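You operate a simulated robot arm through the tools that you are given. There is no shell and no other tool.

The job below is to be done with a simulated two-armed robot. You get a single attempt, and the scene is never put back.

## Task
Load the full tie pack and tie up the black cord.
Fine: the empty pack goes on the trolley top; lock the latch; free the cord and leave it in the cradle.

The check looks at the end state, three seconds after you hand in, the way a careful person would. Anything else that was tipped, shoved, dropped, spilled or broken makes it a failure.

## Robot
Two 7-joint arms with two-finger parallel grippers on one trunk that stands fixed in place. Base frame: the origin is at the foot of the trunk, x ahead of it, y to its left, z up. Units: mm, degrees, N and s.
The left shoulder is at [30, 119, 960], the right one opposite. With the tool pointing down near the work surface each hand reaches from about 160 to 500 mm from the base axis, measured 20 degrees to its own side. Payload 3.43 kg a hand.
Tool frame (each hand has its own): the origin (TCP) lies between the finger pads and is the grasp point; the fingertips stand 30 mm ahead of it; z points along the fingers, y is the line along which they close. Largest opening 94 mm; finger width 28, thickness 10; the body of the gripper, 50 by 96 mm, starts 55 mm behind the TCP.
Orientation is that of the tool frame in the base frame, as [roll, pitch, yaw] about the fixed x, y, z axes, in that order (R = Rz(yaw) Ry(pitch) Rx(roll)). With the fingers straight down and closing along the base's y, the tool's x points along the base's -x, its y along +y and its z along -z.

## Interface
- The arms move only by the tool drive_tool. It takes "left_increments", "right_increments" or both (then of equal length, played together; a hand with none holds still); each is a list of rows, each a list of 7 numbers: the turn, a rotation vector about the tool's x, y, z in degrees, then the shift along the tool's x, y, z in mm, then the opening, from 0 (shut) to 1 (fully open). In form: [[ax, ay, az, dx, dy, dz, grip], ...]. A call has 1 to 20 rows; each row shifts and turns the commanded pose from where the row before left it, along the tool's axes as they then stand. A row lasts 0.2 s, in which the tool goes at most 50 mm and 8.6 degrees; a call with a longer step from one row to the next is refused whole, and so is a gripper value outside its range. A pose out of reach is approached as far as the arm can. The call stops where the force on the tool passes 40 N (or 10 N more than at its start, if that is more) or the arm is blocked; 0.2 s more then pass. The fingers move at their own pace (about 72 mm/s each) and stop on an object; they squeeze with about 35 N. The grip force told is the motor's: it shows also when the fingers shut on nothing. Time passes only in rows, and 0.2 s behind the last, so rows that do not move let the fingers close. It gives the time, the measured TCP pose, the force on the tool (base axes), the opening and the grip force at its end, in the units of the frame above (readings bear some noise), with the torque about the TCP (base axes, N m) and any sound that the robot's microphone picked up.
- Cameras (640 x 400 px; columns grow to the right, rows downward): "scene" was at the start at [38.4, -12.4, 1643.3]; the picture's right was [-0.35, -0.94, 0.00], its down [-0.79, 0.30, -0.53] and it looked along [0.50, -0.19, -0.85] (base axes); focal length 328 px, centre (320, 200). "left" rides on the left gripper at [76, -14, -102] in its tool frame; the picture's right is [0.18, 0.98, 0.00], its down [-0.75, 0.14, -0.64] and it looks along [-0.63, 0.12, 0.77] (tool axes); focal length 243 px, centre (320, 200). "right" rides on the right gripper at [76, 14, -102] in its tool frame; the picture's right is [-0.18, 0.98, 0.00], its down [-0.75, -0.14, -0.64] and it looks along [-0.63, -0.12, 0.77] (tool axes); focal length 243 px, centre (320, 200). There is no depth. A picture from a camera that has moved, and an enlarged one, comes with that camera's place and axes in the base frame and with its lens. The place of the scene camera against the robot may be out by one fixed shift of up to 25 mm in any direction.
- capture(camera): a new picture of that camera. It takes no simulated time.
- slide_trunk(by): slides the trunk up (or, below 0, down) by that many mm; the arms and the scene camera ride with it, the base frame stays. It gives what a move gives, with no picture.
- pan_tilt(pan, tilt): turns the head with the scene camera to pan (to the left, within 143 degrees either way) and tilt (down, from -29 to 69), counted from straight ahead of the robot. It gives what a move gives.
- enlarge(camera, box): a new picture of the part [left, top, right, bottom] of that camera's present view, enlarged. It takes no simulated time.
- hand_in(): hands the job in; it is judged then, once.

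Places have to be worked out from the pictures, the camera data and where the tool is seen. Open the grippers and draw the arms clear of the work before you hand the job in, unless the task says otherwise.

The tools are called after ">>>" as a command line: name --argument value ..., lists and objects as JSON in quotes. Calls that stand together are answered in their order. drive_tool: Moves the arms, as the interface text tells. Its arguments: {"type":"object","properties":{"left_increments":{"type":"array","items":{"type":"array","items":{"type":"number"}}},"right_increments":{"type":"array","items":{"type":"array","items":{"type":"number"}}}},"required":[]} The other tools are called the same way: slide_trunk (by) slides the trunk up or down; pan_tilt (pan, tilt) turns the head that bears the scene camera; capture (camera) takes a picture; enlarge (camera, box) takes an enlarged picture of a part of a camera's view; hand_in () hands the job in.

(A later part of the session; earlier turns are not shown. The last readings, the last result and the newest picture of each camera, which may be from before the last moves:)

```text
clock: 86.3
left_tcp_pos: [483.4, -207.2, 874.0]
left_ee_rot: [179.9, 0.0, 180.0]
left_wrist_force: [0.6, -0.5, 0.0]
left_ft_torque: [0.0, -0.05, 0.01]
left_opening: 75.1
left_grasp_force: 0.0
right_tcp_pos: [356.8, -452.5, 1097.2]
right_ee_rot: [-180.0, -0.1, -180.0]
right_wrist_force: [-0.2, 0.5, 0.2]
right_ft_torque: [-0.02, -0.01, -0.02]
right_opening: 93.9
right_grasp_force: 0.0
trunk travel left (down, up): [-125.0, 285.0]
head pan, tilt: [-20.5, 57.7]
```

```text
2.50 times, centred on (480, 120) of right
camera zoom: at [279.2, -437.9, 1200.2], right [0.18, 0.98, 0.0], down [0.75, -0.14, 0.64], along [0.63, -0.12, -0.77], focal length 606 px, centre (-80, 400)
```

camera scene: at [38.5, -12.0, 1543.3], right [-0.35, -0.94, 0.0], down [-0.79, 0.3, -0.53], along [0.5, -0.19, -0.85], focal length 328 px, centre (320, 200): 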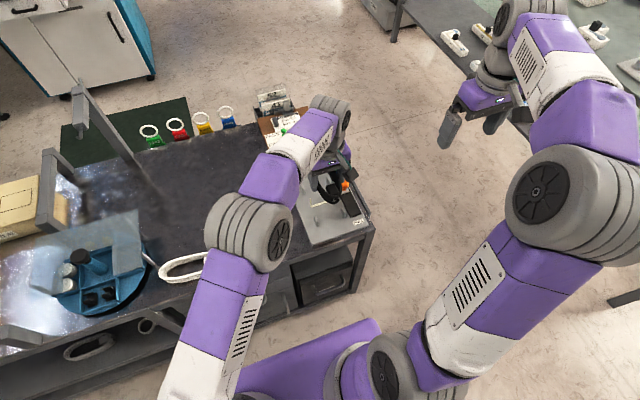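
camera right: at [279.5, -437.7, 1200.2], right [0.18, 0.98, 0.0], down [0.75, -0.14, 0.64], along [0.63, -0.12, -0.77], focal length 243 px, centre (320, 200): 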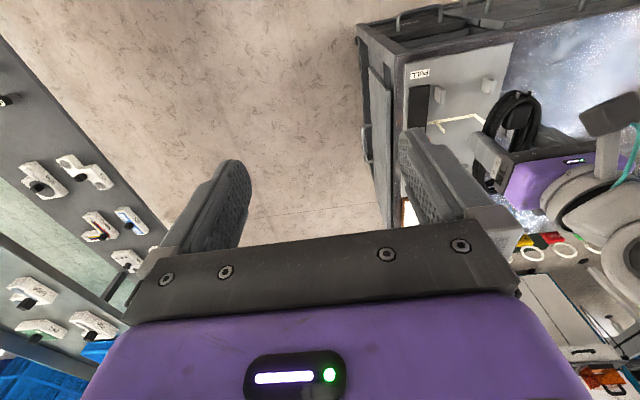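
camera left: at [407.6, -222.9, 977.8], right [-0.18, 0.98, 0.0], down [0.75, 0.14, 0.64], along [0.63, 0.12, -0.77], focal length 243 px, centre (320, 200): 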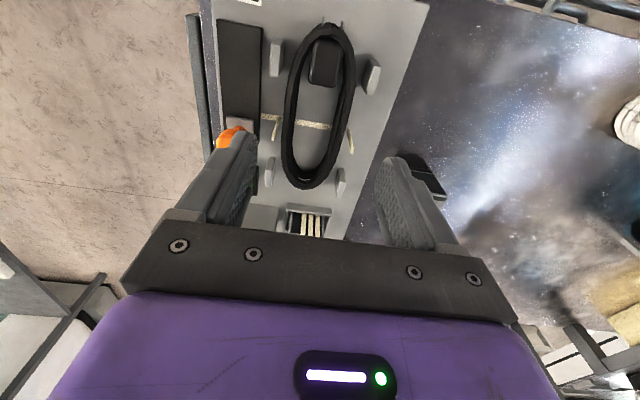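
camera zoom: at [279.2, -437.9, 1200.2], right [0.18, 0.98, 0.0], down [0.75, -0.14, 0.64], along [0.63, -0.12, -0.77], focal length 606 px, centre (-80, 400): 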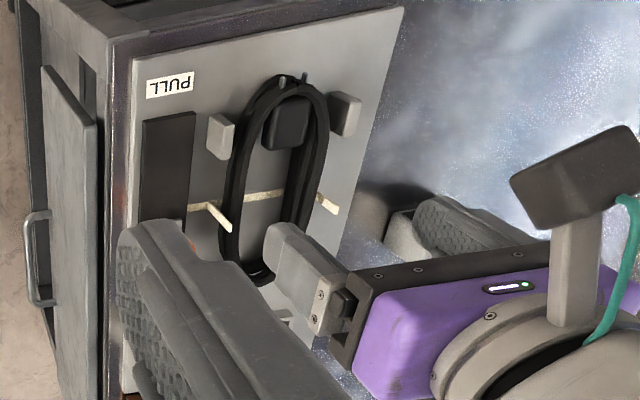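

The cord lies in the cradle with the tie under it and both tie ends standing at its sides. I enlarge to verify, and then retreat the left arm.

>>> enlarge --camera "left" --box '[200, 0, 440, 240]'

>>> drive_tool --left_increments '[[0, 0, 0, 0, 0, -30, 0.8], [0, 0, 0, 20, 35, -10, 0.8], [0, 0, 0, 20, 40, 0, 0.8], [0, 0, 0, 20, 40, 0, 0.8], [0, 0, 0, 20, 40, 0, 0.8], [0, 0, 0, 20, 40, 0, 0.8], [0, 0, 0, 20, 40, 0, 0.8], [0, 0, 0, 20, 40, 0, 0.8], [0, 0, 0, 20, 40, 0, 0.8], [0, 0, 0, 10, 40, 0, 0.8], [0, 0, 0, 0, 40, 0, 0.8], [0, 0, 0, 0, 40, 0, 0.8], [0, 0, 0, 0, 40, 0, 0.8]]'

>>> enlarge --camera "scene" --box '[270, 140, 380, 260]'

>>> capture --camera "scene"

```text
1.67 times, centred on (320, 120) of left
camera zoom: at [407.6, -222.9, 977.8], right [-0.18, 0.98, 0.0], down [0.75, 0.14, 0.64], along [0.63, 0.12, -0.77], focal length 404 px, centre (320, 333)
```

zoom: 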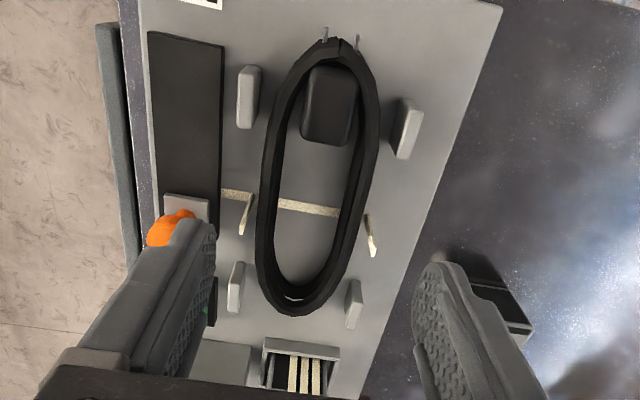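

```text
clock: 89.1
left_tcp_pos: [311.7, 266.8, 911.8]
left_ee_rot: [-180.0, 0.0, -180.0]
left_wrist_force: [0.1, 1.2, -0.1]
left_ft_torque: [-0.05, 0.01, 0.03]
left_opening: 75.3
left_grasp_force: 0.0
right_tcp_pos: [357.1, -451.7, 1097.8]
right_ee_rot: [180.0, 0.0, 179.9]
right_wrist_force: [-0.2, -0.1, 0.6]
right_ft_torque: [-0.03, 0.0, 0.0]
right_opening: 93.9
right_grasp_force: 0.1
trunk travel left (down, up): [-125.0, 285.0]
head pan, tilt: [-20.5, 57.7]
```

```text
3.33 times, centred on (325, 200) of scene
camera zoom: at [38.3, -11.8, 1543.3], right [-0.35, -0.94, 0.0], down [-0.79, 0.3, -0.53], along [0.5, -0.19, -0.85], focal length 1095 px, centre (303, 200)
```

zoom: 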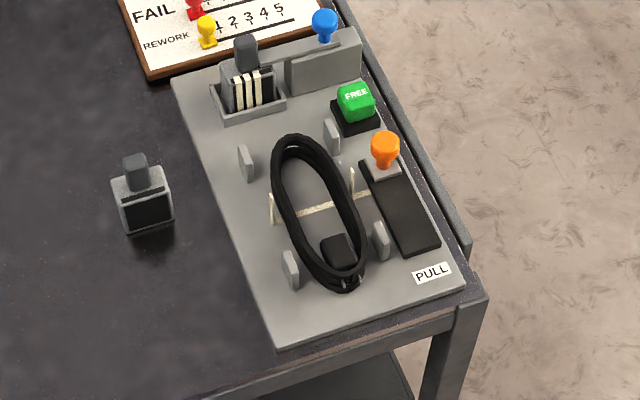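

```text
taken
camera scene: at [38.3, -11.8, 1543.3], right [-0.35, -0.94, 0.0], down [-0.79, 0.3, -0.53], along [0.5, -0.19, -0.85], focal length 328 px, centre (320, 200)
```

scene: 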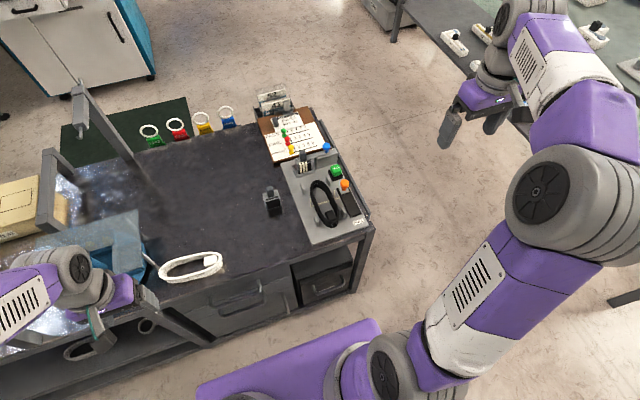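

The cord is well placed. Now the PULL handle: I turn the right gripper by -90° so a finger pushes positively behind the orange knob, and move above it at about (525, -284).

>>> drive_tool --right_increments '[[0, 0, 8.2, 0, 0, 0, 0.55], [0, 0, 8.2, 0, 0, 0, 0.55], [0, 0, 8.2, 0, 0, 0, 0.55], [0, 0, 8.2, 0, 0, 0, 0.55], [0, 0, 8.2, 0, 0, 0, 0.55], [0, 0, 8.2, 0, 0, 0, 0.55], [0, 0, 8.2, 0, 0, 0, 0.55], [0, 0, 8.2, 0, 0, 0, 0.55], [0, 0, 8.2, 0, 0, 0, 0.55], [0, 0, 8.2, 0, 0, 0, 0.55], [0, 0, 8.0, 0, 0, 0, 0.55], [0, 0, 0, 21, 21, 29.6, 0.55], [0, 0, 0, 21, 21, 29.6, 0.55], [0, 0, 0, 21, 21, 29.6, 0.55], [0, 0, 0, 21, 21, 29.6, 0.55], [0, 0, 0, 21, 21, 29.6, 0.55], [0, 0, 0, 21, 21, 29.6, 0.55], [0, 0, 0, 21, 21, 29.6, 0.55], [0, 0, 0, 21, 21, 29.6, 0.55]]'

>>> capture --camera "right"

>>> capture --camera "scene"

```text
clock: 93.1
left_tcp_pos: [311.0, 266.8, 912.0]
left_ee_rot: [179.9, -0.1, 180.0]
left_wrist_force: [0.4, 0.6, 0.1]
left_ft_torque: [0.0, 0.02, 0.0]
left_opening: 75.4
left_grasp_force: 0.1
right_tcp_pos: [524.0, -283.2, 862.1]
right_ee_rot: [180.0, 0.1, 89.8]
right_wrist_force: [0.6, -0.6, -0.3]
right_ft_torque: [0.01, 0.02, 0.01]
right_opening: 51.6
right_grasp_force: 0.1
trunk travel left (down, up): [-125.0, 285.0]
head pan, tilt: [-20.5, 57.7]
```

```text
taken
camera right: at [537.7, -207.2, 965.1], right [0.98, -0.19, 0.0], down [-0.14, -0.75, 0.64], along [-0.12, -0.63, -0.77], focal length 243 px, centre (320, 200)
```

right: 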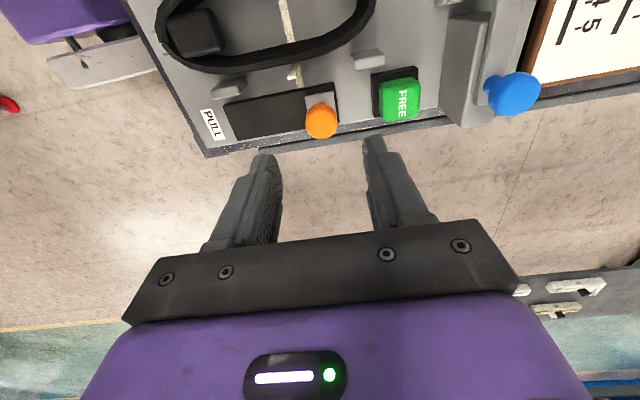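

```text
taken
camera scene: at [39.1, -12.2, 1543.2], right [-0.35, -0.94, 0.0], down [-0.79, 0.3, -0.53], along [0.5, -0.19, -0.85], focal length 328 px, centre (320, 200)
```

scene: 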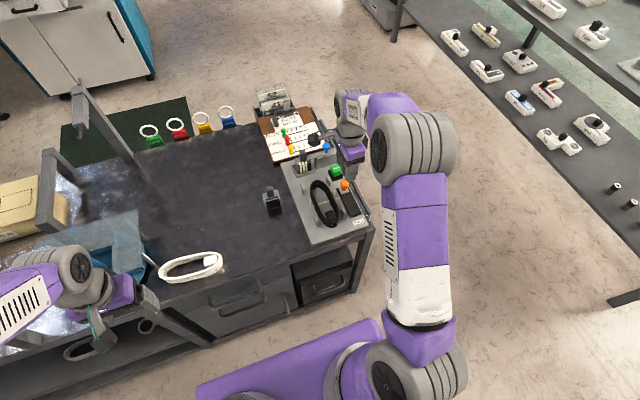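

The orange knob is centred between the fingers. I correct 2 mm in y and lower so the fingertips straddle it.

>>> drive_tool --right_increments '[[0, 0, 0, -2, 0, 40, 0.52], [0, 0, 0, 0, 0, 40, 0.52], [0, 0, 0, 0, 0, 6, 0.52], [0, 0, 0, 0, 0, 0, 0.52]]'

>>> capture --camera "right"

>>> enlarge --camera "scene" --box '[280, 120, 400, 240]'

```text
clock: 94.1
left_tcp_pos: [311.7, 265.1, 912.5]
left_ee_rot: [179.9, 0.0, -180.0]
left_wrist_force: [0.2, -0.1, -0.5]
left_ft_torque: [-0.03, 0.02, -0.02]
left_opening: 75.1
left_grasp_force: 0.0
right_tcp_pos: [523.5, -285.8, 775.1]
right_ee_rot: [180.0, 0.1, 90.0]
right_wrist_force: [0.8, 0.0, 0.7]
right_ft_torque: [0.01, 0.01, -0.01]
right_opening: 49.0
right_grasp_force: 0.1
trunk travel left (down, up): [-125.0, 285.0]
head pan, tilt: [-20.5, 57.7]
```

```text
taken
camera right: at [537.0, -209.9, 878.0], right [0.98, -0.18, 0.0], down [-0.14, -0.75, 0.64], along [-0.12, -0.63, -0.77], focal length 243 px, centre (320, 200)
```

right: 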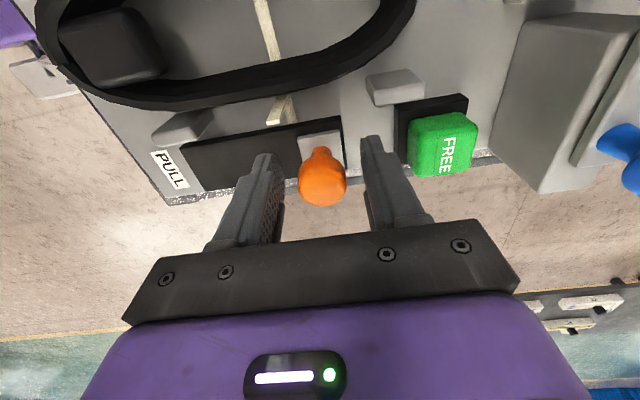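

```text
3.33 times, centred on (340, 180) of scene
camera zoom: at [38.4, -12.4, 1543.3], right [-0.35, -0.94, 0.0], down [-0.79, 0.3, -0.53], along [0.5, -0.19, -0.85], focal length 1095 px, centre (253, 267)
```

zoom: 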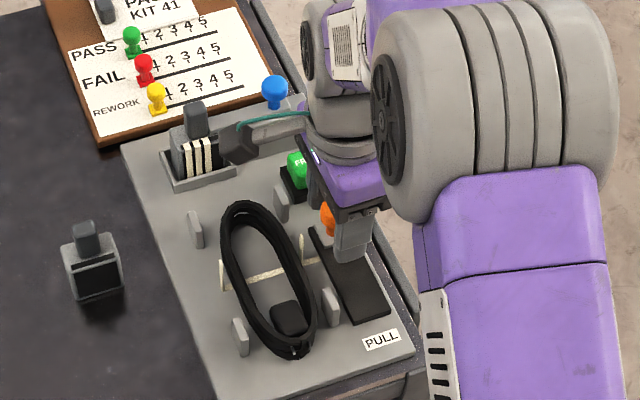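

The knob sits between the fingers and nothing else is near them. I close on it.

>>> drive_tool --right_increments '[[0, 0, 0, 0, 0, 0, 0], [0, 0, 0, 0, 0, 0, 0], [0, 0, 0, 0, 0, 0, 0]]'

>>> capture --camera "right"

```text
clock: 94.9
left_tcp_pos: [311.8, 264.8, 913.1]
left_ee_rot: [-180.0, 0.0, -179.9]
left_wrist_force: [-1.2, 0.9, 0.5]
left_ft_torque: [0.03, 0.0, -0.02]
left_opening: 75.1
left_grasp_force: 0.0
right_tcp_pos: [524.3, -285.6, 776.3]
right_ee_rot: [-180.0, 0.1, 90.0]
right_wrist_force: [1.0, 0.0, -1.2]
right_ft_torque: [-0.05, -0.01, 0.01]
right_opening: 24.7
right_grasp_force: 45.1
trunk travel left (down, up): [-125.0, 285.0]
head pan, tilt: [-20.5, 57.7]
```

```text
taken
camera right: at [537.0, -209.8, 878.1], right [0.98, -0.18, 0.0], down [-0.14, -0.75, 0.64], along [-0.12, -0.63, -0.77], focal length 243 px, centre (320, 200)
```

right: 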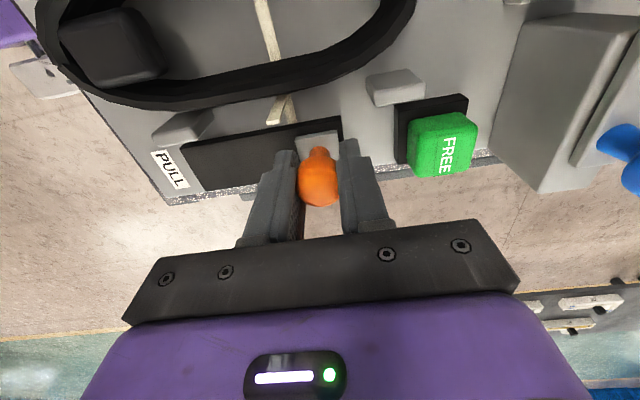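

Gripped at 24.7 mm. I pull the handle toward the robot (-x) in moderate steps.

>>> drive_tool --right_increments '[[0, 0, 0, 0, -5, 0, 0], [0, 0, 0, 0, -5, 0, 0], [0, 0, 0, 0, -5, 0, 0], [0, 0, 0, 0, -5, 0, 0], [0, 0, 0, 0, -5, 0, 0]]'

>>> capture --camera "right"

>>> enlarge --camera "scene" --box '[280, 120, 400, 240]'

```text
clock: 96.1
left_tcp_pos: [311.8, 265.6, 911.8]
left_ee_rot: [-180.0, 0.1, -179.9]
left_wrist_force: [-0.9, -0.5, -0.2]
left_ft_torque: [-0.03, 0.0, 0.01]
left_opening: 75.5
left_grasp_force: 0.1
right_tcp_pos: [498.4, -285.8, 775.5]
right_ee_rot: [180.0, 0.0, 90.0]
right_wrist_force: [1.5, -5.9, 2.3]
right_ft_torque: [-0.48, -0.07, 0.0]
right_opening: 24.7
right_grasp_force: 45.0
trunk travel left (down, up): [-125.0, 285.0]
head pan, tilt: [-20.5, 57.7]
```

```text
taken
camera right: at [512.4, -209.8, 878.0], right [0.98, -0.18, 0.0], down [-0.14, -0.75, 0.64], along [-0.12, -0.63, -0.77], focal length 243 px, centre (320, 200)
```

right: 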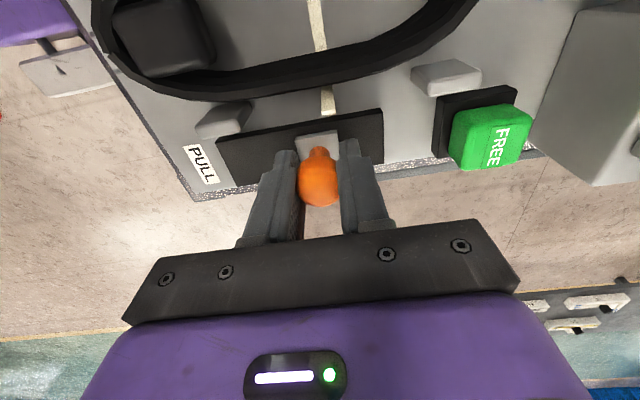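

```text
3.33 times, centred on (340, 180) of scene
camera zoom: at [38.3, -12.7, 1543.3], right [-0.35, -0.94, 0.0], down [-0.79, 0.3, -0.53], along [0.5, -0.19, -0.85], focal length 1095 px, centre (253, 267)
```

zoom: 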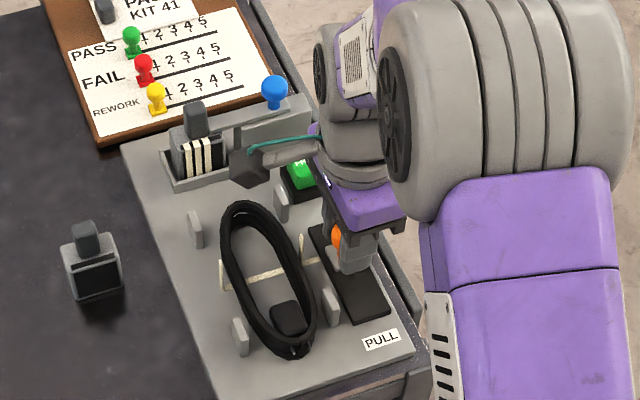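

The handle slides and the tie begins to close. I continue pulling.

>>> drive_tool --right_increments '[[0, 0, 0, 0, -5, 0, 0], [0, 0, 0, 0, -5, 0, 0], [0, 0, 0, 0, -5, 0, 0], [0, 0, 0, 0, -5, 0, 0], [0, 0, 0, 0, -5, 0, 0], [0, 0, 0, 0, -5, 0, 0]]'

>>> capture --camera "right"

>>> enlarge --camera "scene" --box '[280, 120, 400, 240]'

```text
clock: 97.5
left_tcp_pos: [312.7, 264.5, 912.1]
left_ee_rot: [180.0, 0.1, 180.0]
left_wrist_force: [-0.5, -0.4, -0.5]
left_ft_torque: [-0.02, 0.01, 0.02]
left_opening: 75.2
left_grasp_force: 0.0
right_tcp_pos: [469.6, -286.0, 774.7]
right_ee_rot: [-180.0, 0.0, 90.0]
right_wrist_force: [2.3, -6.1, -0.1]
right_ft_torque: [0.03, 0.01, -0.06]
right_opening: 24.6
right_grasp_force: 45.1
trunk travel left (down, up): [-125.0, 285.0]
head pan, tilt: [-20.5, 57.7]
```

```text
taken
camera right: at [483.4, -209.8, 878.1], right [0.98, -0.18, 0.0], down [-0.14, -0.75, 0.64], along [-0.12, -0.63, -0.77], focal length 243 px, centre (320, 200)
```

right: 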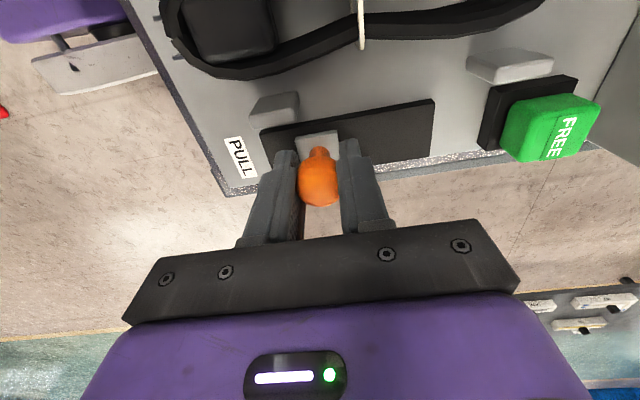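

```text
3.33 times, centred on (340, 180) of scene
camera zoom: at [38.6, -13.1, 1543.2], right [-0.35, -0.94, 0.0], down [-0.79, 0.3, -0.53], along [0.5, -0.19, -0.85], focal length 1095 px, centre (253, 267)
```

zoom: 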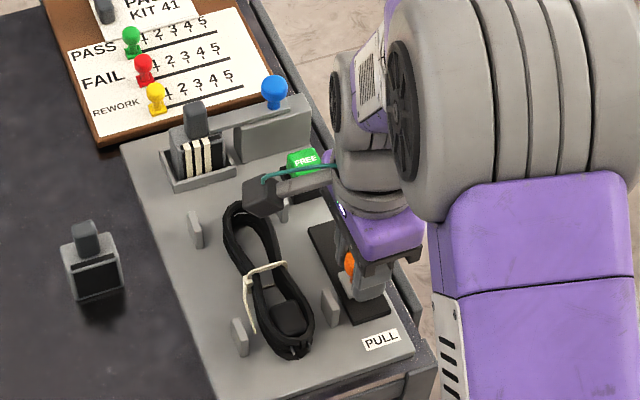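

The tie is cinching around the cord. I keep pulling toward the end of the slot.

>>> drive_tool --right_increments '[[0, 0, 0, 0, -4, 0, 0], [0, 0, 0, 0, -4, 0, 0], [0, 0, 0, 0, -4, 0, 0], [0, 0, 0, 0, -3, 0, 0]]'

>>> capture --camera "right"

>>> enlarge --camera "scene" --box '[280, 120, 400, 240]'

```text
clock: 98.6
left_tcp_pos: [312.8, 264.5, 911.8]
left_ee_rot: [-180.0, -0.1, -180.0]
left_wrist_force: [-0.2, 0.0, 0.9]
left_ft_torque: [0.0, 0.01, -0.01]
left_opening: 75.2
left_grasp_force: 0.1
right_tcp_pos: [465.3, -285.1, 774.9]
right_ee_rot: [178.6, 0.2, 90.0]
right_wrist_force: [16.4, -0.6, -20.9]
right_ft_torque: [-0.39, -0.24, -0.07]
right_opening: 24.7
right_grasp_force: 44.9
trunk travel left (down, up): [-125.0, 285.0]
head pan, tilt: [-20.5, 57.7]
stopped in row 4 (right hand): the force on the tool passed its limit at 41 N (the readings are from after the stop); the commanded pose is now the measured one
```

```text
taken
camera right: at [476.1, -209.4, 878.2], right [0.98, -0.18, 0.02], down [-0.16, -0.75, 0.64], along [-0.1, -0.63, -0.77], focal length 243 px, centre (320, 200)
```

right: 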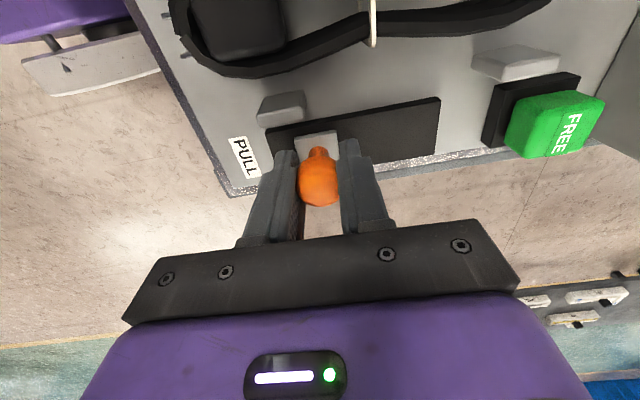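

```text
3.33 times, centred on (340, 180) of scene
camera zoom: at [41.5, -13.7, 1542.8], right [-0.35, -0.94, 0.0], down [-0.79, 0.3, -0.53], along [0.5, -0.19, -0.85], focal length 1095 px, centre (253, 267)
```

zoom: 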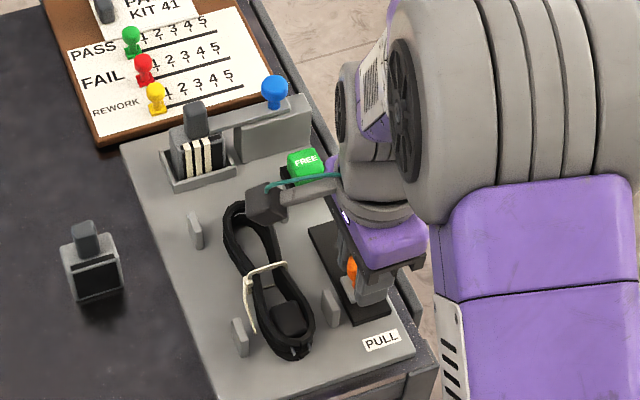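

The pull stopped at 41 N at x≈465. I look closely to see whether the slider has met its end and what the tie looks like.

>>> enlarge --camera "scene" --box '[310, 175, 370, 235]'

>>> enlarge --camera "right" --box '[220, 60, 460, 220]'

>>> enlarge --camera "right" --box '[140, 0, 560, 120]'

```text
6.67 times, centred on (340, 205) of scene
camera zoom: at [41.5, -13.7, 1542.8], right [-0.35, -0.94, 0.0], down [-0.79, 0.3, -0.53], along [0.5, -0.19, -0.85], focal length 2190 px, centre (187, 167)
```

zoom: 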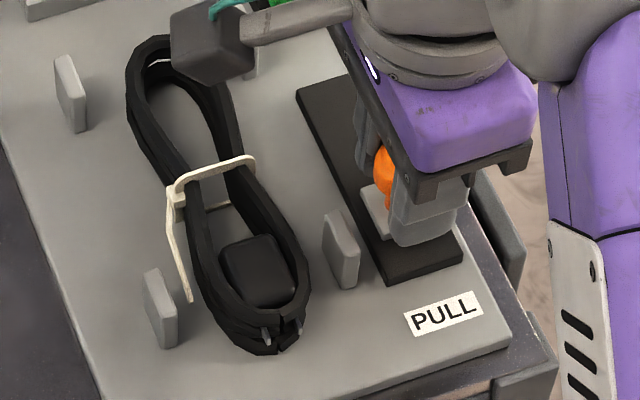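

```text
2.50 times, centred on (340, 140) of right
camera zoom: at [476.1, -209.4, 878.2], right [0.98, -0.18, 0.02], down [-0.16, -0.75, 0.64], along [-0.1, -0.63, -0.77], focal length 606 px, centre (270, 350)
```

zoom: 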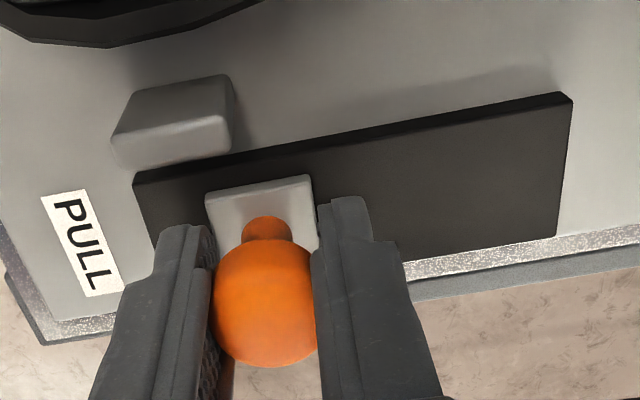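

```text
1.52 times, centred on (350, 60) of right
camera zoom: at [476.1, -209.4, 878.2], right [0.98, -0.18, 0.02], down [-0.16, -0.75, 0.64], along [-0.1, -0.63, -0.77], focal length 370 px, centre (274, 413)
```

zoom: 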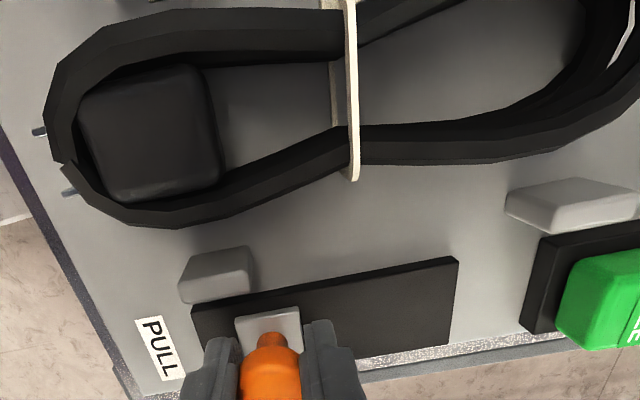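

The tie has closed fully around the cord, and it is cut from the feed; the handle met its end stop after 60 mm. I relax, open the fingers and rise to see what the handle does.

>>> drive_tool --right_increments '[[0, 0, 0, 0, 1.5, 0, 0], [0, 0, 0, 0, 0, 0, 0.3], [0, 0, 0, 0, 0, 0, 0.5], [0, 0, 0, 0, 0, 0, 0.5]]'

>>> capture --camera "right"

```text
clock: 99.6
left_tcp_pos: [312.0, 264.8, 912.0]
left_ee_rot: [179.9, 0.0, 179.9]
left_wrist_force: [-0.4, -0.1, 0.0]
left_ft_torque: [0.01, -0.01, 0.0]
left_opening: 75.0
left_grasp_force: 0.1
right_tcp_pos: [463.4, -286.2, 777.8]
right_ee_rot: [179.0, 0.2, 89.9]
right_wrist_force: [-0.6, 0.2, 0.1]
right_ft_torque: [-0.01, -0.02, 0.0]
right_opening: 47.2
right_grasp_force: 0.0
trunk travel left (down, up): [-125.0, 285.0]
head pan, tilt: [-20.5, 57.7]
```

```text
taken
camera right: at [475.2, -209.5, 880.5], right [0.98, -0.18, 0.02], down [-0.15, -0.75, 0.64], along [-0.1, -0.63, -0.77], focal length 243 px, centre (320, 200)
```

right: 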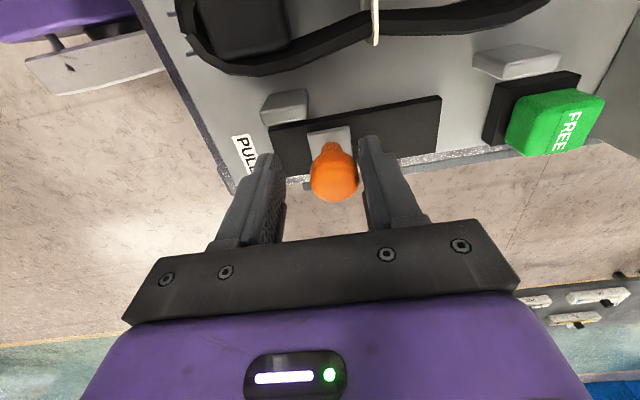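

The knob shifted a little back after release. I wait briefly and look again to see whether it is returning on its own.

>>> drive_tool --right_increments '[[0, 0, 0, 0, 0, 0, 0.6], [0, 0, 0, 0, 0, 0, 0.6], [0, 0, 0, 0, 0, 0, 0.6]]'

>>> capture --camera "right"

```text
clock: 100.4
left_tcp_pos: [311.3, 264.2, 912.2]
left_ee_rot: [-180.0, 0.0, 180.0]
left_wrist_force: [0.7, -0.3, 0.3]
left_ft_torque: [0.0, -0.01, 0.02]
left_opening: 75.2
left_grasp_force: 0.1
right_tcp_pos: [464.3, -284.5, 777.9]
right_ee_rot: [178.8, 0.1, 89.9]
right_wrist_force: [-0.4, 0.1, 0.9]
right_ft_torque: [0.03, 0.0, -0.01]
right_opening: 56.7
right_grasp_force: 0.0
trunk travel left (down, up): [-125.0, 285.0]
head pan, tilt: [-20.5, 57.7]
```

```text
taken
camera right: at [475.2, -209.5, 880.6], right [0.98, -0.18, 0.02], down [-0.15, -0.75, 0.64], along [-0.1, -0.63, -0.77], focal length 243 px, centre (320, 200)
```

right: 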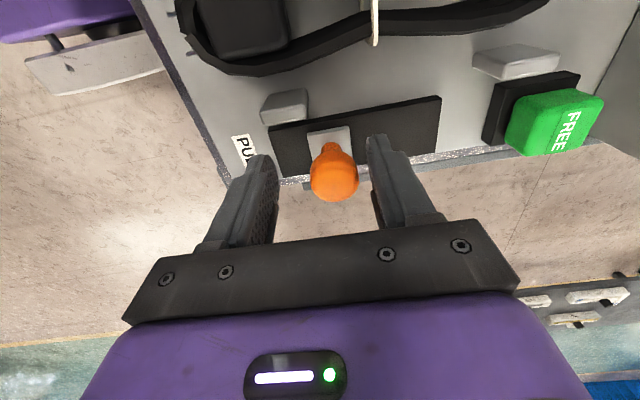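

The knob rests at x≈471 now and stays there. I rise and look at the tied cord before pressing FREE.

>>> drive_tool --right_increments '[[1, 0, 0, 0, 0, -20, 0.6], [0, 0, 0, 0, 0, -40, 0.6], [0, 0, 0, 0, 0, -40, 0.6], [0, 0, 0, 0, 0, -20, 0.6]]'

>>> capture --camera "right"

>>> enlarge --camera "right" --box '[200, 0, 440, 160]'

>>> enlarge --camera "scene" --box '[300, 160, 370, 230]'

```text
clock: 101.4
left_tcp_pos: [311.9, 264.9, 912.1]
left_ee_rot: [180.0, 0.0, 179.9]
left_wrist_force: [0.0, 1.0, -0.2]
left_ft_torque: [0.01, -0.01, 0.01]
left_opening: 75.1
left_grasp_force: 0.0
right_tcp_pos: [464.1, -284.8, 898.9]
right_ee_rot: [-180.0, 0.2, 90.1]
right_wrist_force: [-1.5, -0.1, 0.0]
right_ft_torque: [0.0, -0.01, 0.01]
right_opening: 56.5
right_grasp_force: 0.0
trunk travel left (down, up): [-125.0, 285.0]
head pan, tilt: [-20.5, 57.7]
```

```text
taken
camera right: at [477.1, -209.4, 1001.9], right [0.98, -0.18, 0.0], down [-0.14, -0.75, 0.64], along [-0.12, -0.63, -0.77], focal length 243 px, centre (320, 200)
```

right: 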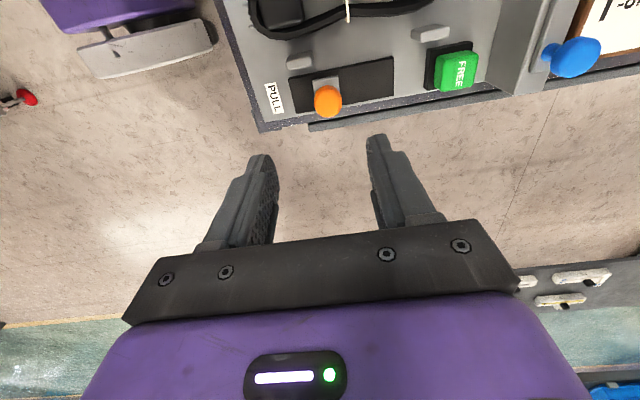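

```text
2.50 times, centred on (320, 80) of right
camera zoom: at [477.1, -209.4, 1001.9], right [0.98, -0.18, 0.0], down [-0.14, -0.75, 0.64], along [-0.12, -0.63, -0.77], focal length 606 px, centre (320, 500)
```

zoom: 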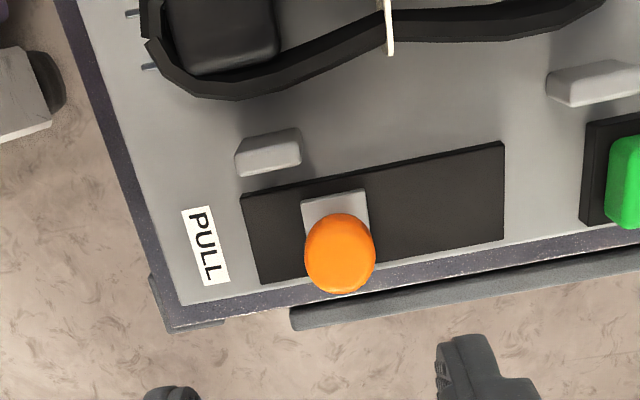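

```text
5.71 times, centred on (335, 195) of scene
camera zoom: at [38.2, -12.3, 1543.3], right [-0.35, -0.94, 0.0], down [-0.79, 0.3, -0.53], along [0.5, -0.19, -0.85], focal length 1877 px, centre (234, 229)
```

zoom: 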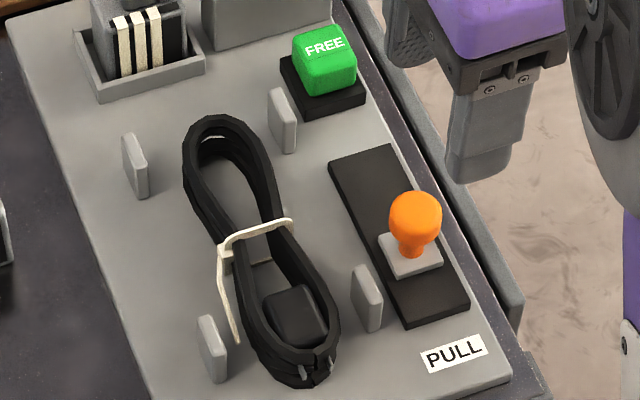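

The tie holds the cord's two sides together and its tail is loose. Next is the FREE button at about (593, -287); I enlarge that region to plan the press.

>>> enlarge --camera "right" --box '[400, 0, 640, 140]'

>>> enlarge --camera "scene" --box '[310, 130, 370, 190]'

>>> enlarge --camera "left" --box '[0, 50, 160, 250]'

```text
2.67 times, centred on (520, 70) of right
camera zoom: at [477.1, -209.4, 1001.9], right [0.98, -0.18, 0.0], down [-0.14, -0.75, 0.64], along [-0.12, -0.63, -0.77], focal length 647 px, centre (-213, 547)
```

zoom: 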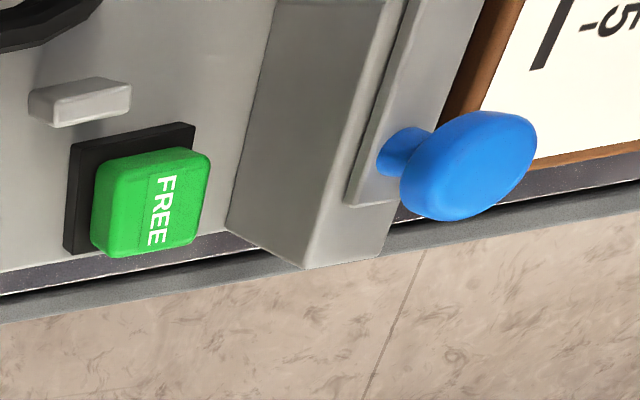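

```text
6.67 times, centred on (340, 160) of scene
camera zoom: at [38.2, -12.3, 1543.3], right [-0.35, -0.94, 0.0], down [-0.79, 0.3, -0.53], along [0.5, -0.19, -0.85], focal length 2190 px, centre (187, 467)
```

zoom: 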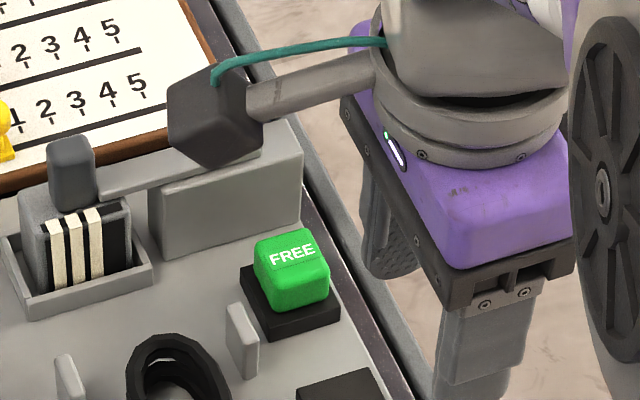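

```text
2.00 times, centred on (80, 150) of left
camera zoom: at [235.9, 251.4, 1015.0], right [-0.18, 0.98, 0.0], down [0.75, 0.14, 0.64], along [0.63, 0.12, -0.77], focal length 485 px, centre (800, 300)
```

zoom: 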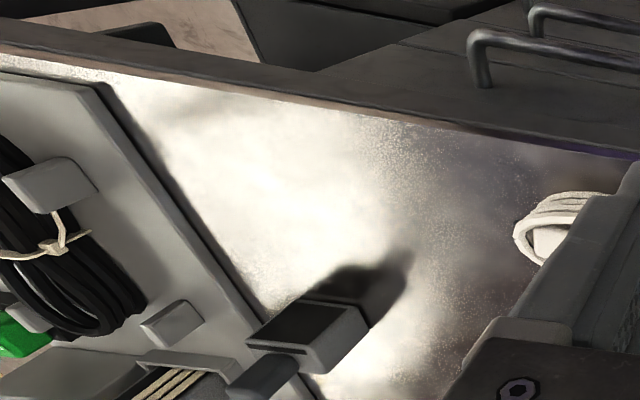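

The button's top lies at about z≈762, centred near (594, -285); the block behind it starts at x≈632. I close the gripper and move above the button.

>>> drive_tool --right_increments '[[0, 0, 0, 0, 43.3, 10, 0], [0, 0, 0, 0, 43.3, 10, 0], [0, 0, 0, 0, 43.3, 10, 0], [0, 0, 0, 0, 0, 20, 0], [0, 0, 0, 0, 0, 15, 0], [0, 0, 0, 0, 0, 0, 0]]'

>>> capture --camera "right"

>>> enlarge --camera "scene" --box '[300, 120, 380, 200]'

```text
clock: 102.8
left_tcp_pos: [311.0, 264.7, 911.9]
left_ee_rot: [-180.0, 0.0, 180.0]
left_wrist_force: [-0.8, -0.1, 0.5]
left_ft_torque: [-0.03, 0.01, -0.01]
left_opening: 75.1
left_grasp_force: 0.1
right_tcp_pos: [593.5, -285.5, 833.7]
right_ee_rot: [179.7, 0.1, 90.0]
right_wrist_force: [-0.5, -0.1, -0.2]
right_ft_torque: [-0.02, 0.0, -0.02]
right_opening: 0.1
right_grasp_force: 32.9
trunk travel left (down, up): [-125.0, 285.0]
head pan, tilt: [-20.5, 57.7]
```

```text
taken
camera right: at [606.1, -208.9, 936.4], right [0.98, -0.18, 0.0], down [-0.14, -0.75, 0.64], along [-0.12, -0.63, -0.77], focal length 243 px, centre (320, 200)
```

right: 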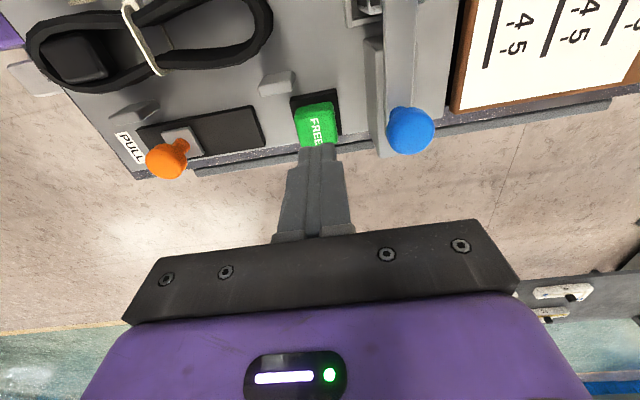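

```text
5.00 times, centred on (340, 160) of scene
camera zoom: at [38.3, -12.3, 1543.3], right [-0.35, -0.94, 0.0], down [-0.79, 0.3, -0.53], along [0.5, -0.19, -0.85], focal length 1643 px, centre (220, 400)
```

zoom: 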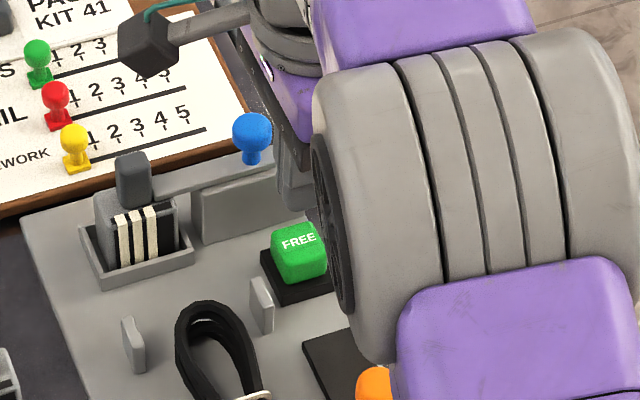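

The point below the fingertips projects right onto the FREE label. I lower to just above the button, then press in small steps.

>>> drive_tool --right_increments '[[0, 0, 0, 0, 0, 18, 0], [0, 0, 0, 0, 0, 16, 0], [0, 0, 0, 0, 0, 0, 0]]'

>>> capture --camera "right"

```text
clock: 103.6
left_tcp_pos: [312.0, 265.8, 913.2]
left_ee_rot: [-180.0, 0.0, 180.0]
left_wrist_force: [-0.5, 0.4, -0.2]
left_ft_torque: [0.01, -0.04, -0.01]
left_opening: 75.2
left_grasp_force: 0.1
right_tcp_pos: [592.9, -285.4, 798.8]
right_ee_rot: [179.9, 0.1, 90.1]
right_wrist_force: [-0.1, -0.3, 0.3]
right_ft_torque: [0.0, 0.01, -0.01]
right_opening: 0.0
right_grasp_force: 32.5
trunk travel left (down, up): [-125.0, 285.0]
head pan, tilt: [-20.5, 57.7]
```

```text
taken
camera right: at [605.9, -208.9, 901.9], right [0.98, -0.18, 0.0], down [-0.14, -0.75, 0.64], along [-0.12, -0.63, -0.77], focal length 243 px, centre (320, 200)
```

right: 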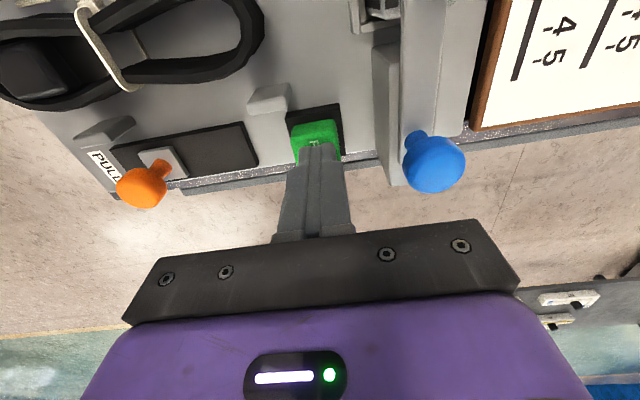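

The fingertips are just above the button. I press down in 2 mm steps, watching force and any sound.

>>> drive_tool --right_increments '[[0, 0, 0, 0, 0, 2, 0], [0, 0, 0, 0, 0, 2, 0], [0, 0, 0, 0, 0, 2, 0], [0, 0, 0, 0, 0, 2, 0]]'

>>> capture --camera "right"

```text
clock: 104.6
left_tcp_pos: [310.8, 265.5, 913.0]
left_ee_rot: [-180.0, 0.0, 180.0]
left_wrist_force: [0.6, -0.7, -0.6]
left_ft_torque: [0.0, -0.02, 0.03]
left_opening: 75.0
left_grasp_force: 0.1
right_tcp_pos: [592.4, -284.9, 790.9]
right_ee_rot: [179.7, 0.2, 89.9]
right_wrist_force: [1.1, -1.9, 3.7]
right_ft_torque: [-0.01, -0.03, -0.01]
right_opening: 0.0
right_grasp_force: 32.9
trunk travel left (down, up): [-125.0, 285.0]
head pan, tilt: [-20.5, 57.7]
```

```text
taken
camera right: at [606.0, -208.9, 893.8], right [0.98, -0.18, 0.0], down [-0.14, -0.75, 0.64], along [-0.11, -0.63, -0.77], focal length 243 px, centre (320, 200)
```

right: 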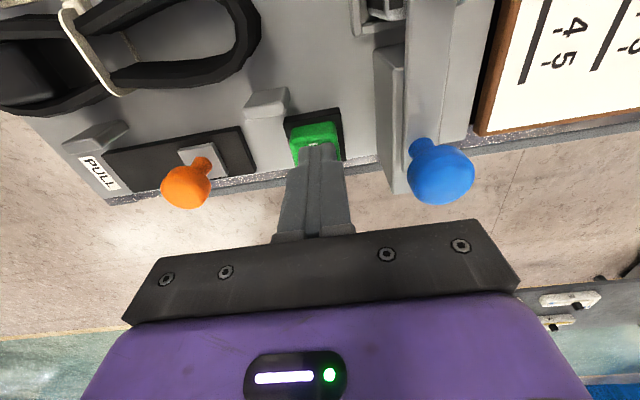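

The button is going down and the orange handle is starting to travel back, so FREE is acting. I press a little further and hold.

>>> drive_tool --right_increments '[[0, 0, 0, 0, 0, 2, 0], [0, 0, 0, 0, 0, 2, 0], [0, 0, 0, 0, 0, 0, 0], [0, 0, 0, 0, 0, 0, 0]]'

>>> capture --camera "right"

```text
clock: 105.6
left_tcp_pos: [310.5, 265.0, 912.1]
left_ee_rot: [-179.9, 0.0, -180.0]
left_wrist_force: [0.6, 1.3, 0.2]
left_ft_torque: [-0.02, -0.02, -0.02]
left_opening: 75.1
left_grasp_force: 0.0
right_tcp_pos: [593.7, -284.4, 787.9]
right_ee_rot: [179.8, 0.1, 90.1]
right_wrist_force: [1.6, -0.7, 6.0]
right_ft_torque: [0.01, -0.04, 0.0]
right_opening: 0.0
right_grasp_force: 33.0
trunk travel left (down, up): [-125.0, 285.0]
head pan, tilt: [-20.5, 57.7]
heard: click
```

```text
taken
camera right: at [605.9, -208.7, 890.5], right [0.98, -0.18, 0.0], down [-0.14, -0.75, 0.64], along [-0.11, -0.63, -0.77], focal length 243 px, centre (320, 200)
```

right: 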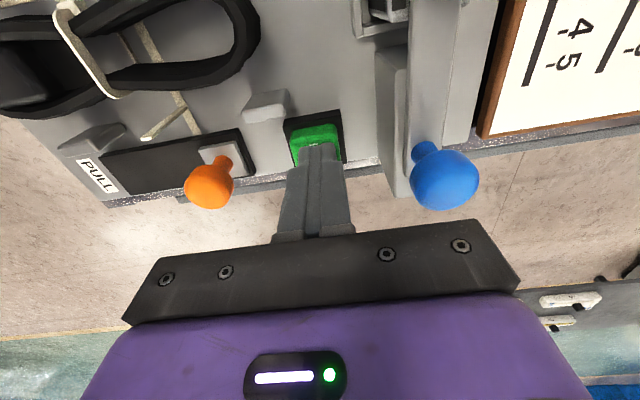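

A click was heard: the handle returned and the next tie was fed by the machine. I raise the hand off the button and look at everything.

>>> drive_tool --right_increments '[[0, 0, 0, 0, 0, -10, 0], [0, 0, 0, 0, 0, -30, 0], [0, 0, 0, 0, 0, -40, 0], [0, 0, 0, 0, -20, -30, 0.3]]'

>>> capture --camera "right"

>>> enlarge --camera "scene" --box '[290, 140, 380, 240]'

```text
clock: 106.6
left_tcp_pos: [311.3, 265.7, 912.4]
left_ee_rot: [180.0, 0.0, 180.0]
left_wrist_force: [-0.2, 0.1, 0.5]
left_ft_torque: [-0.03, -0.03, 0.04]
left_opening: 75.4
left_grasp_force: 0.1
right_tcp_pos: [572.9, -284.4, 896.5]
right_ee_rot: [179.8, 0.1, 90.2]
right_wrist_force: [-0.1, -0.3, 1.2]
right_ft_torque: [-0.01, 0.0, 0.02]
right_opening: 28.5
right_grasp_force: 0.1
trunk travel left (down, up): [-125.0, 285.0]
head pan, tilt: [-20.5, 57.7]
```

```text
taken
camera right: at [585.6, -208.6, 999.0], right [0.98, -0.18, 0.0], down [-0.14, -0.75, 0.64], along [-0.12, -0.63, -0.77], focal length 243 px, centre (320, 200)
```

right: 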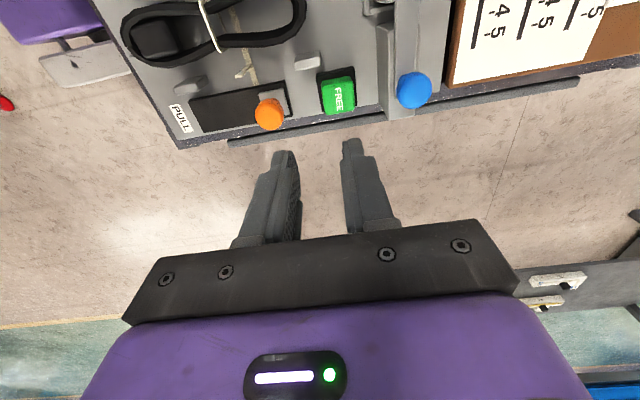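

```text
4.00 times, centred on (335, 190) of scene
camera zoom: at [37.5, -12.1, 1543.3], right [-0.35, -0.94, 0.0], down [-0.79, 0.3, -0.53], along [0.5, -0.19, -0.85], focal length 1314 px, centre (260, 240)
```

zoom: 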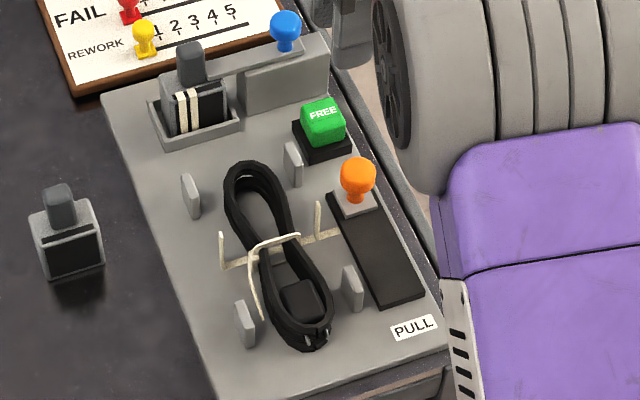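

The cord is tied and freed, the handle is home, the latch is locked and two ties remain in the pack. I open both grippers and draw both arms clear.

>>> drive_tool --left_increments '[[0, 0, 0, 0, 5, -20, 0.9], [0, 0, 0, 5, 10, -20, 1], [0, 0, 0, 5, 10, -20, 1], [0, 0, 0, 5, 10, -20, 1], [0, 0, 0, 5, 10, -20, 1], [0, 0, 0, 5, 10, -20, 1], [0, 0, 0, 0, 0, 0, 1], [0, 0, 0, 0, 0, 0, 1]]' --right_increments '[[0, 0, 0, 0, 0, -40, 0.5], [0, 0, 0, -15, -30, -25, 0.8], [0, 0, 0, -20, -33, -25, 1], [0, 0, 0, -20, -33, -25, 1], [0, 0, 0, -20, -33, -25, 1], [0, 0, 0, -20, -33, -25, 1], [0, 0, 0, -20, -33, -10, 1], [0, 0, 0, -20, -20, 0, 1]]'

>>> capture --camera "scene"

>>> enlarge --camera "scene" --box '[250, 120, 380, 260]'

>>> capture --camera "right"

```text
clock: 108.4
left_tcp_pos: [287.8, 320.0, 1033.8]
left_ee_rot: [-179.9, -0.1, -180.0]
left_wrist_force: [-1.0, -0.4, 0.1]
left_ft_torque: [-0.02, 0.01, 0.02]
left_opening: 93.8
left_grasp_force: 0.0
right_tcp_pos: [354.5, -420.5, 1071.4]
right_ee_rot: [179.9, 0.2, 90.0]
right_wrist_force: [-0.3, -0.2, 0.8]
right_ft_torque: [0.01, 0.0, 0.0]
right_opening: 93.9
right_grasp_force: 0.0
trunk travel left (down, up): [-125.0, 285.0]
head pan, tilt: [-20.5, 57.7]
```

```text
taken
camera scene: at [38.1, -12.7, 1543.3], right [-0.35, -0.94, 0.0], down [-0.79, 0.3, -0.53], along [0.5, -0.19, -0.85], focal length 328 px, centre (320, 200)
```

scene: 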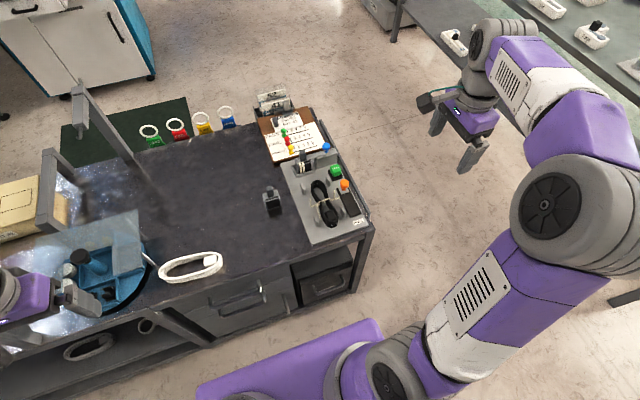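

```text
2.86 times, centred on (315, 190) of scene
camera zoom: at [38.1, -12.7, 1543.3], right [-0.35, -0.94, 0.0], down [-0.79, 0.3, -0.53], along [0.5, -0.19, -0.85], focal length 939 px, centre (334, 229)
```

zoom: 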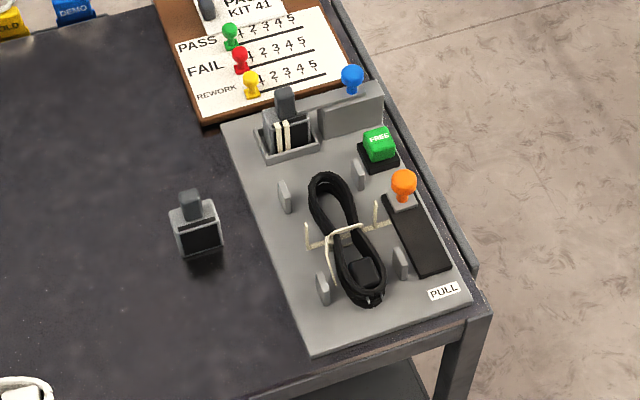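

```text
taken
camera right: at [367.5, -345.0, 1173.2], right [0.98, -0.18, 0.0], down [-0.14, -0.75, 0.64], along [-0.12, -0.63, -0.77], focal length 243 px, centre (320, 200)
```

right: 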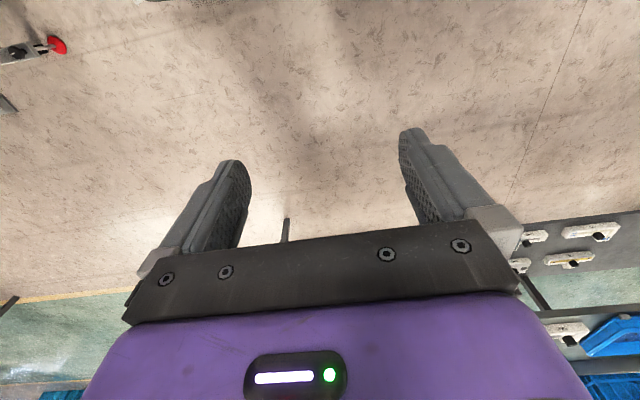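

Both arms are clear. I take a last close look at the latch, the packs and the tied cord before handing in.

>>> enlarge --camera "scene" --box '[285, 135, 345, 185]'

>>> enlarge --camera "scene" --box '[300, 165, 370, 235]'

>>> enlarge --camera "scene" --box '[60, 80, 280, 300]'

```text
8.00 times, centred on (315, 160) of scene
camera zoom: at [38.1, -12.7, 1543.3], right [-0.35, -0.94, 0.0], down [-0.79, 0.3, -0.53], along [0.5, -0.19, -0.85], focal length 2628 px, centre (360, 520)
```

zoom: 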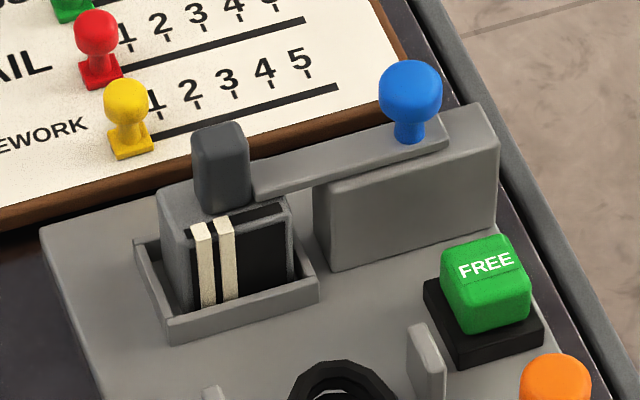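

```text
5.71 times, centred on (335, 200) of scene
camera zoom: at [38.1, -12.7, 1543.3], right [-0.35, -0.94, 0.0], down [-0.79, 0.3, -0.53], along [0.5, -0.19, -0.85], focal length 1877 px, centre (234, 200)
```

zoom: 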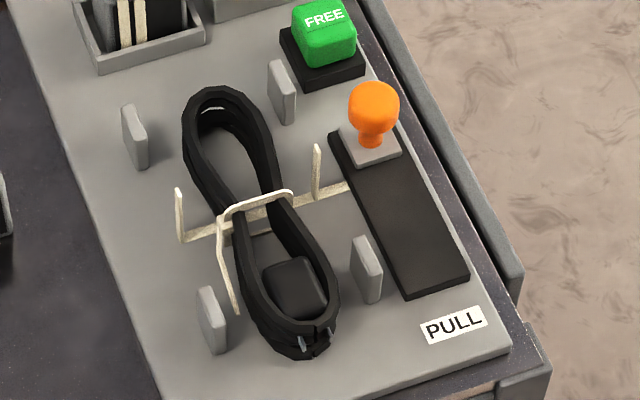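

```text
1.82 times, centred on (170, 190) of scene
camera zoom: at [38.1, -12.7, 1543.3], right [-0.35, -0.94, 0.0], down [-0.79, 0.3, -0.53], along [0.5, -0.19, -0.85], focal length 597 px, centre (593, 218)
```

zoom: 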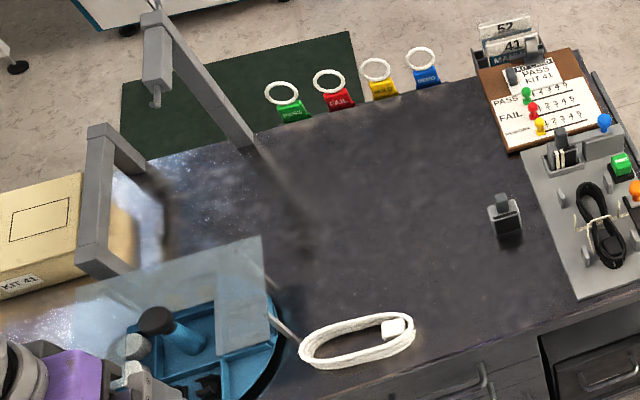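

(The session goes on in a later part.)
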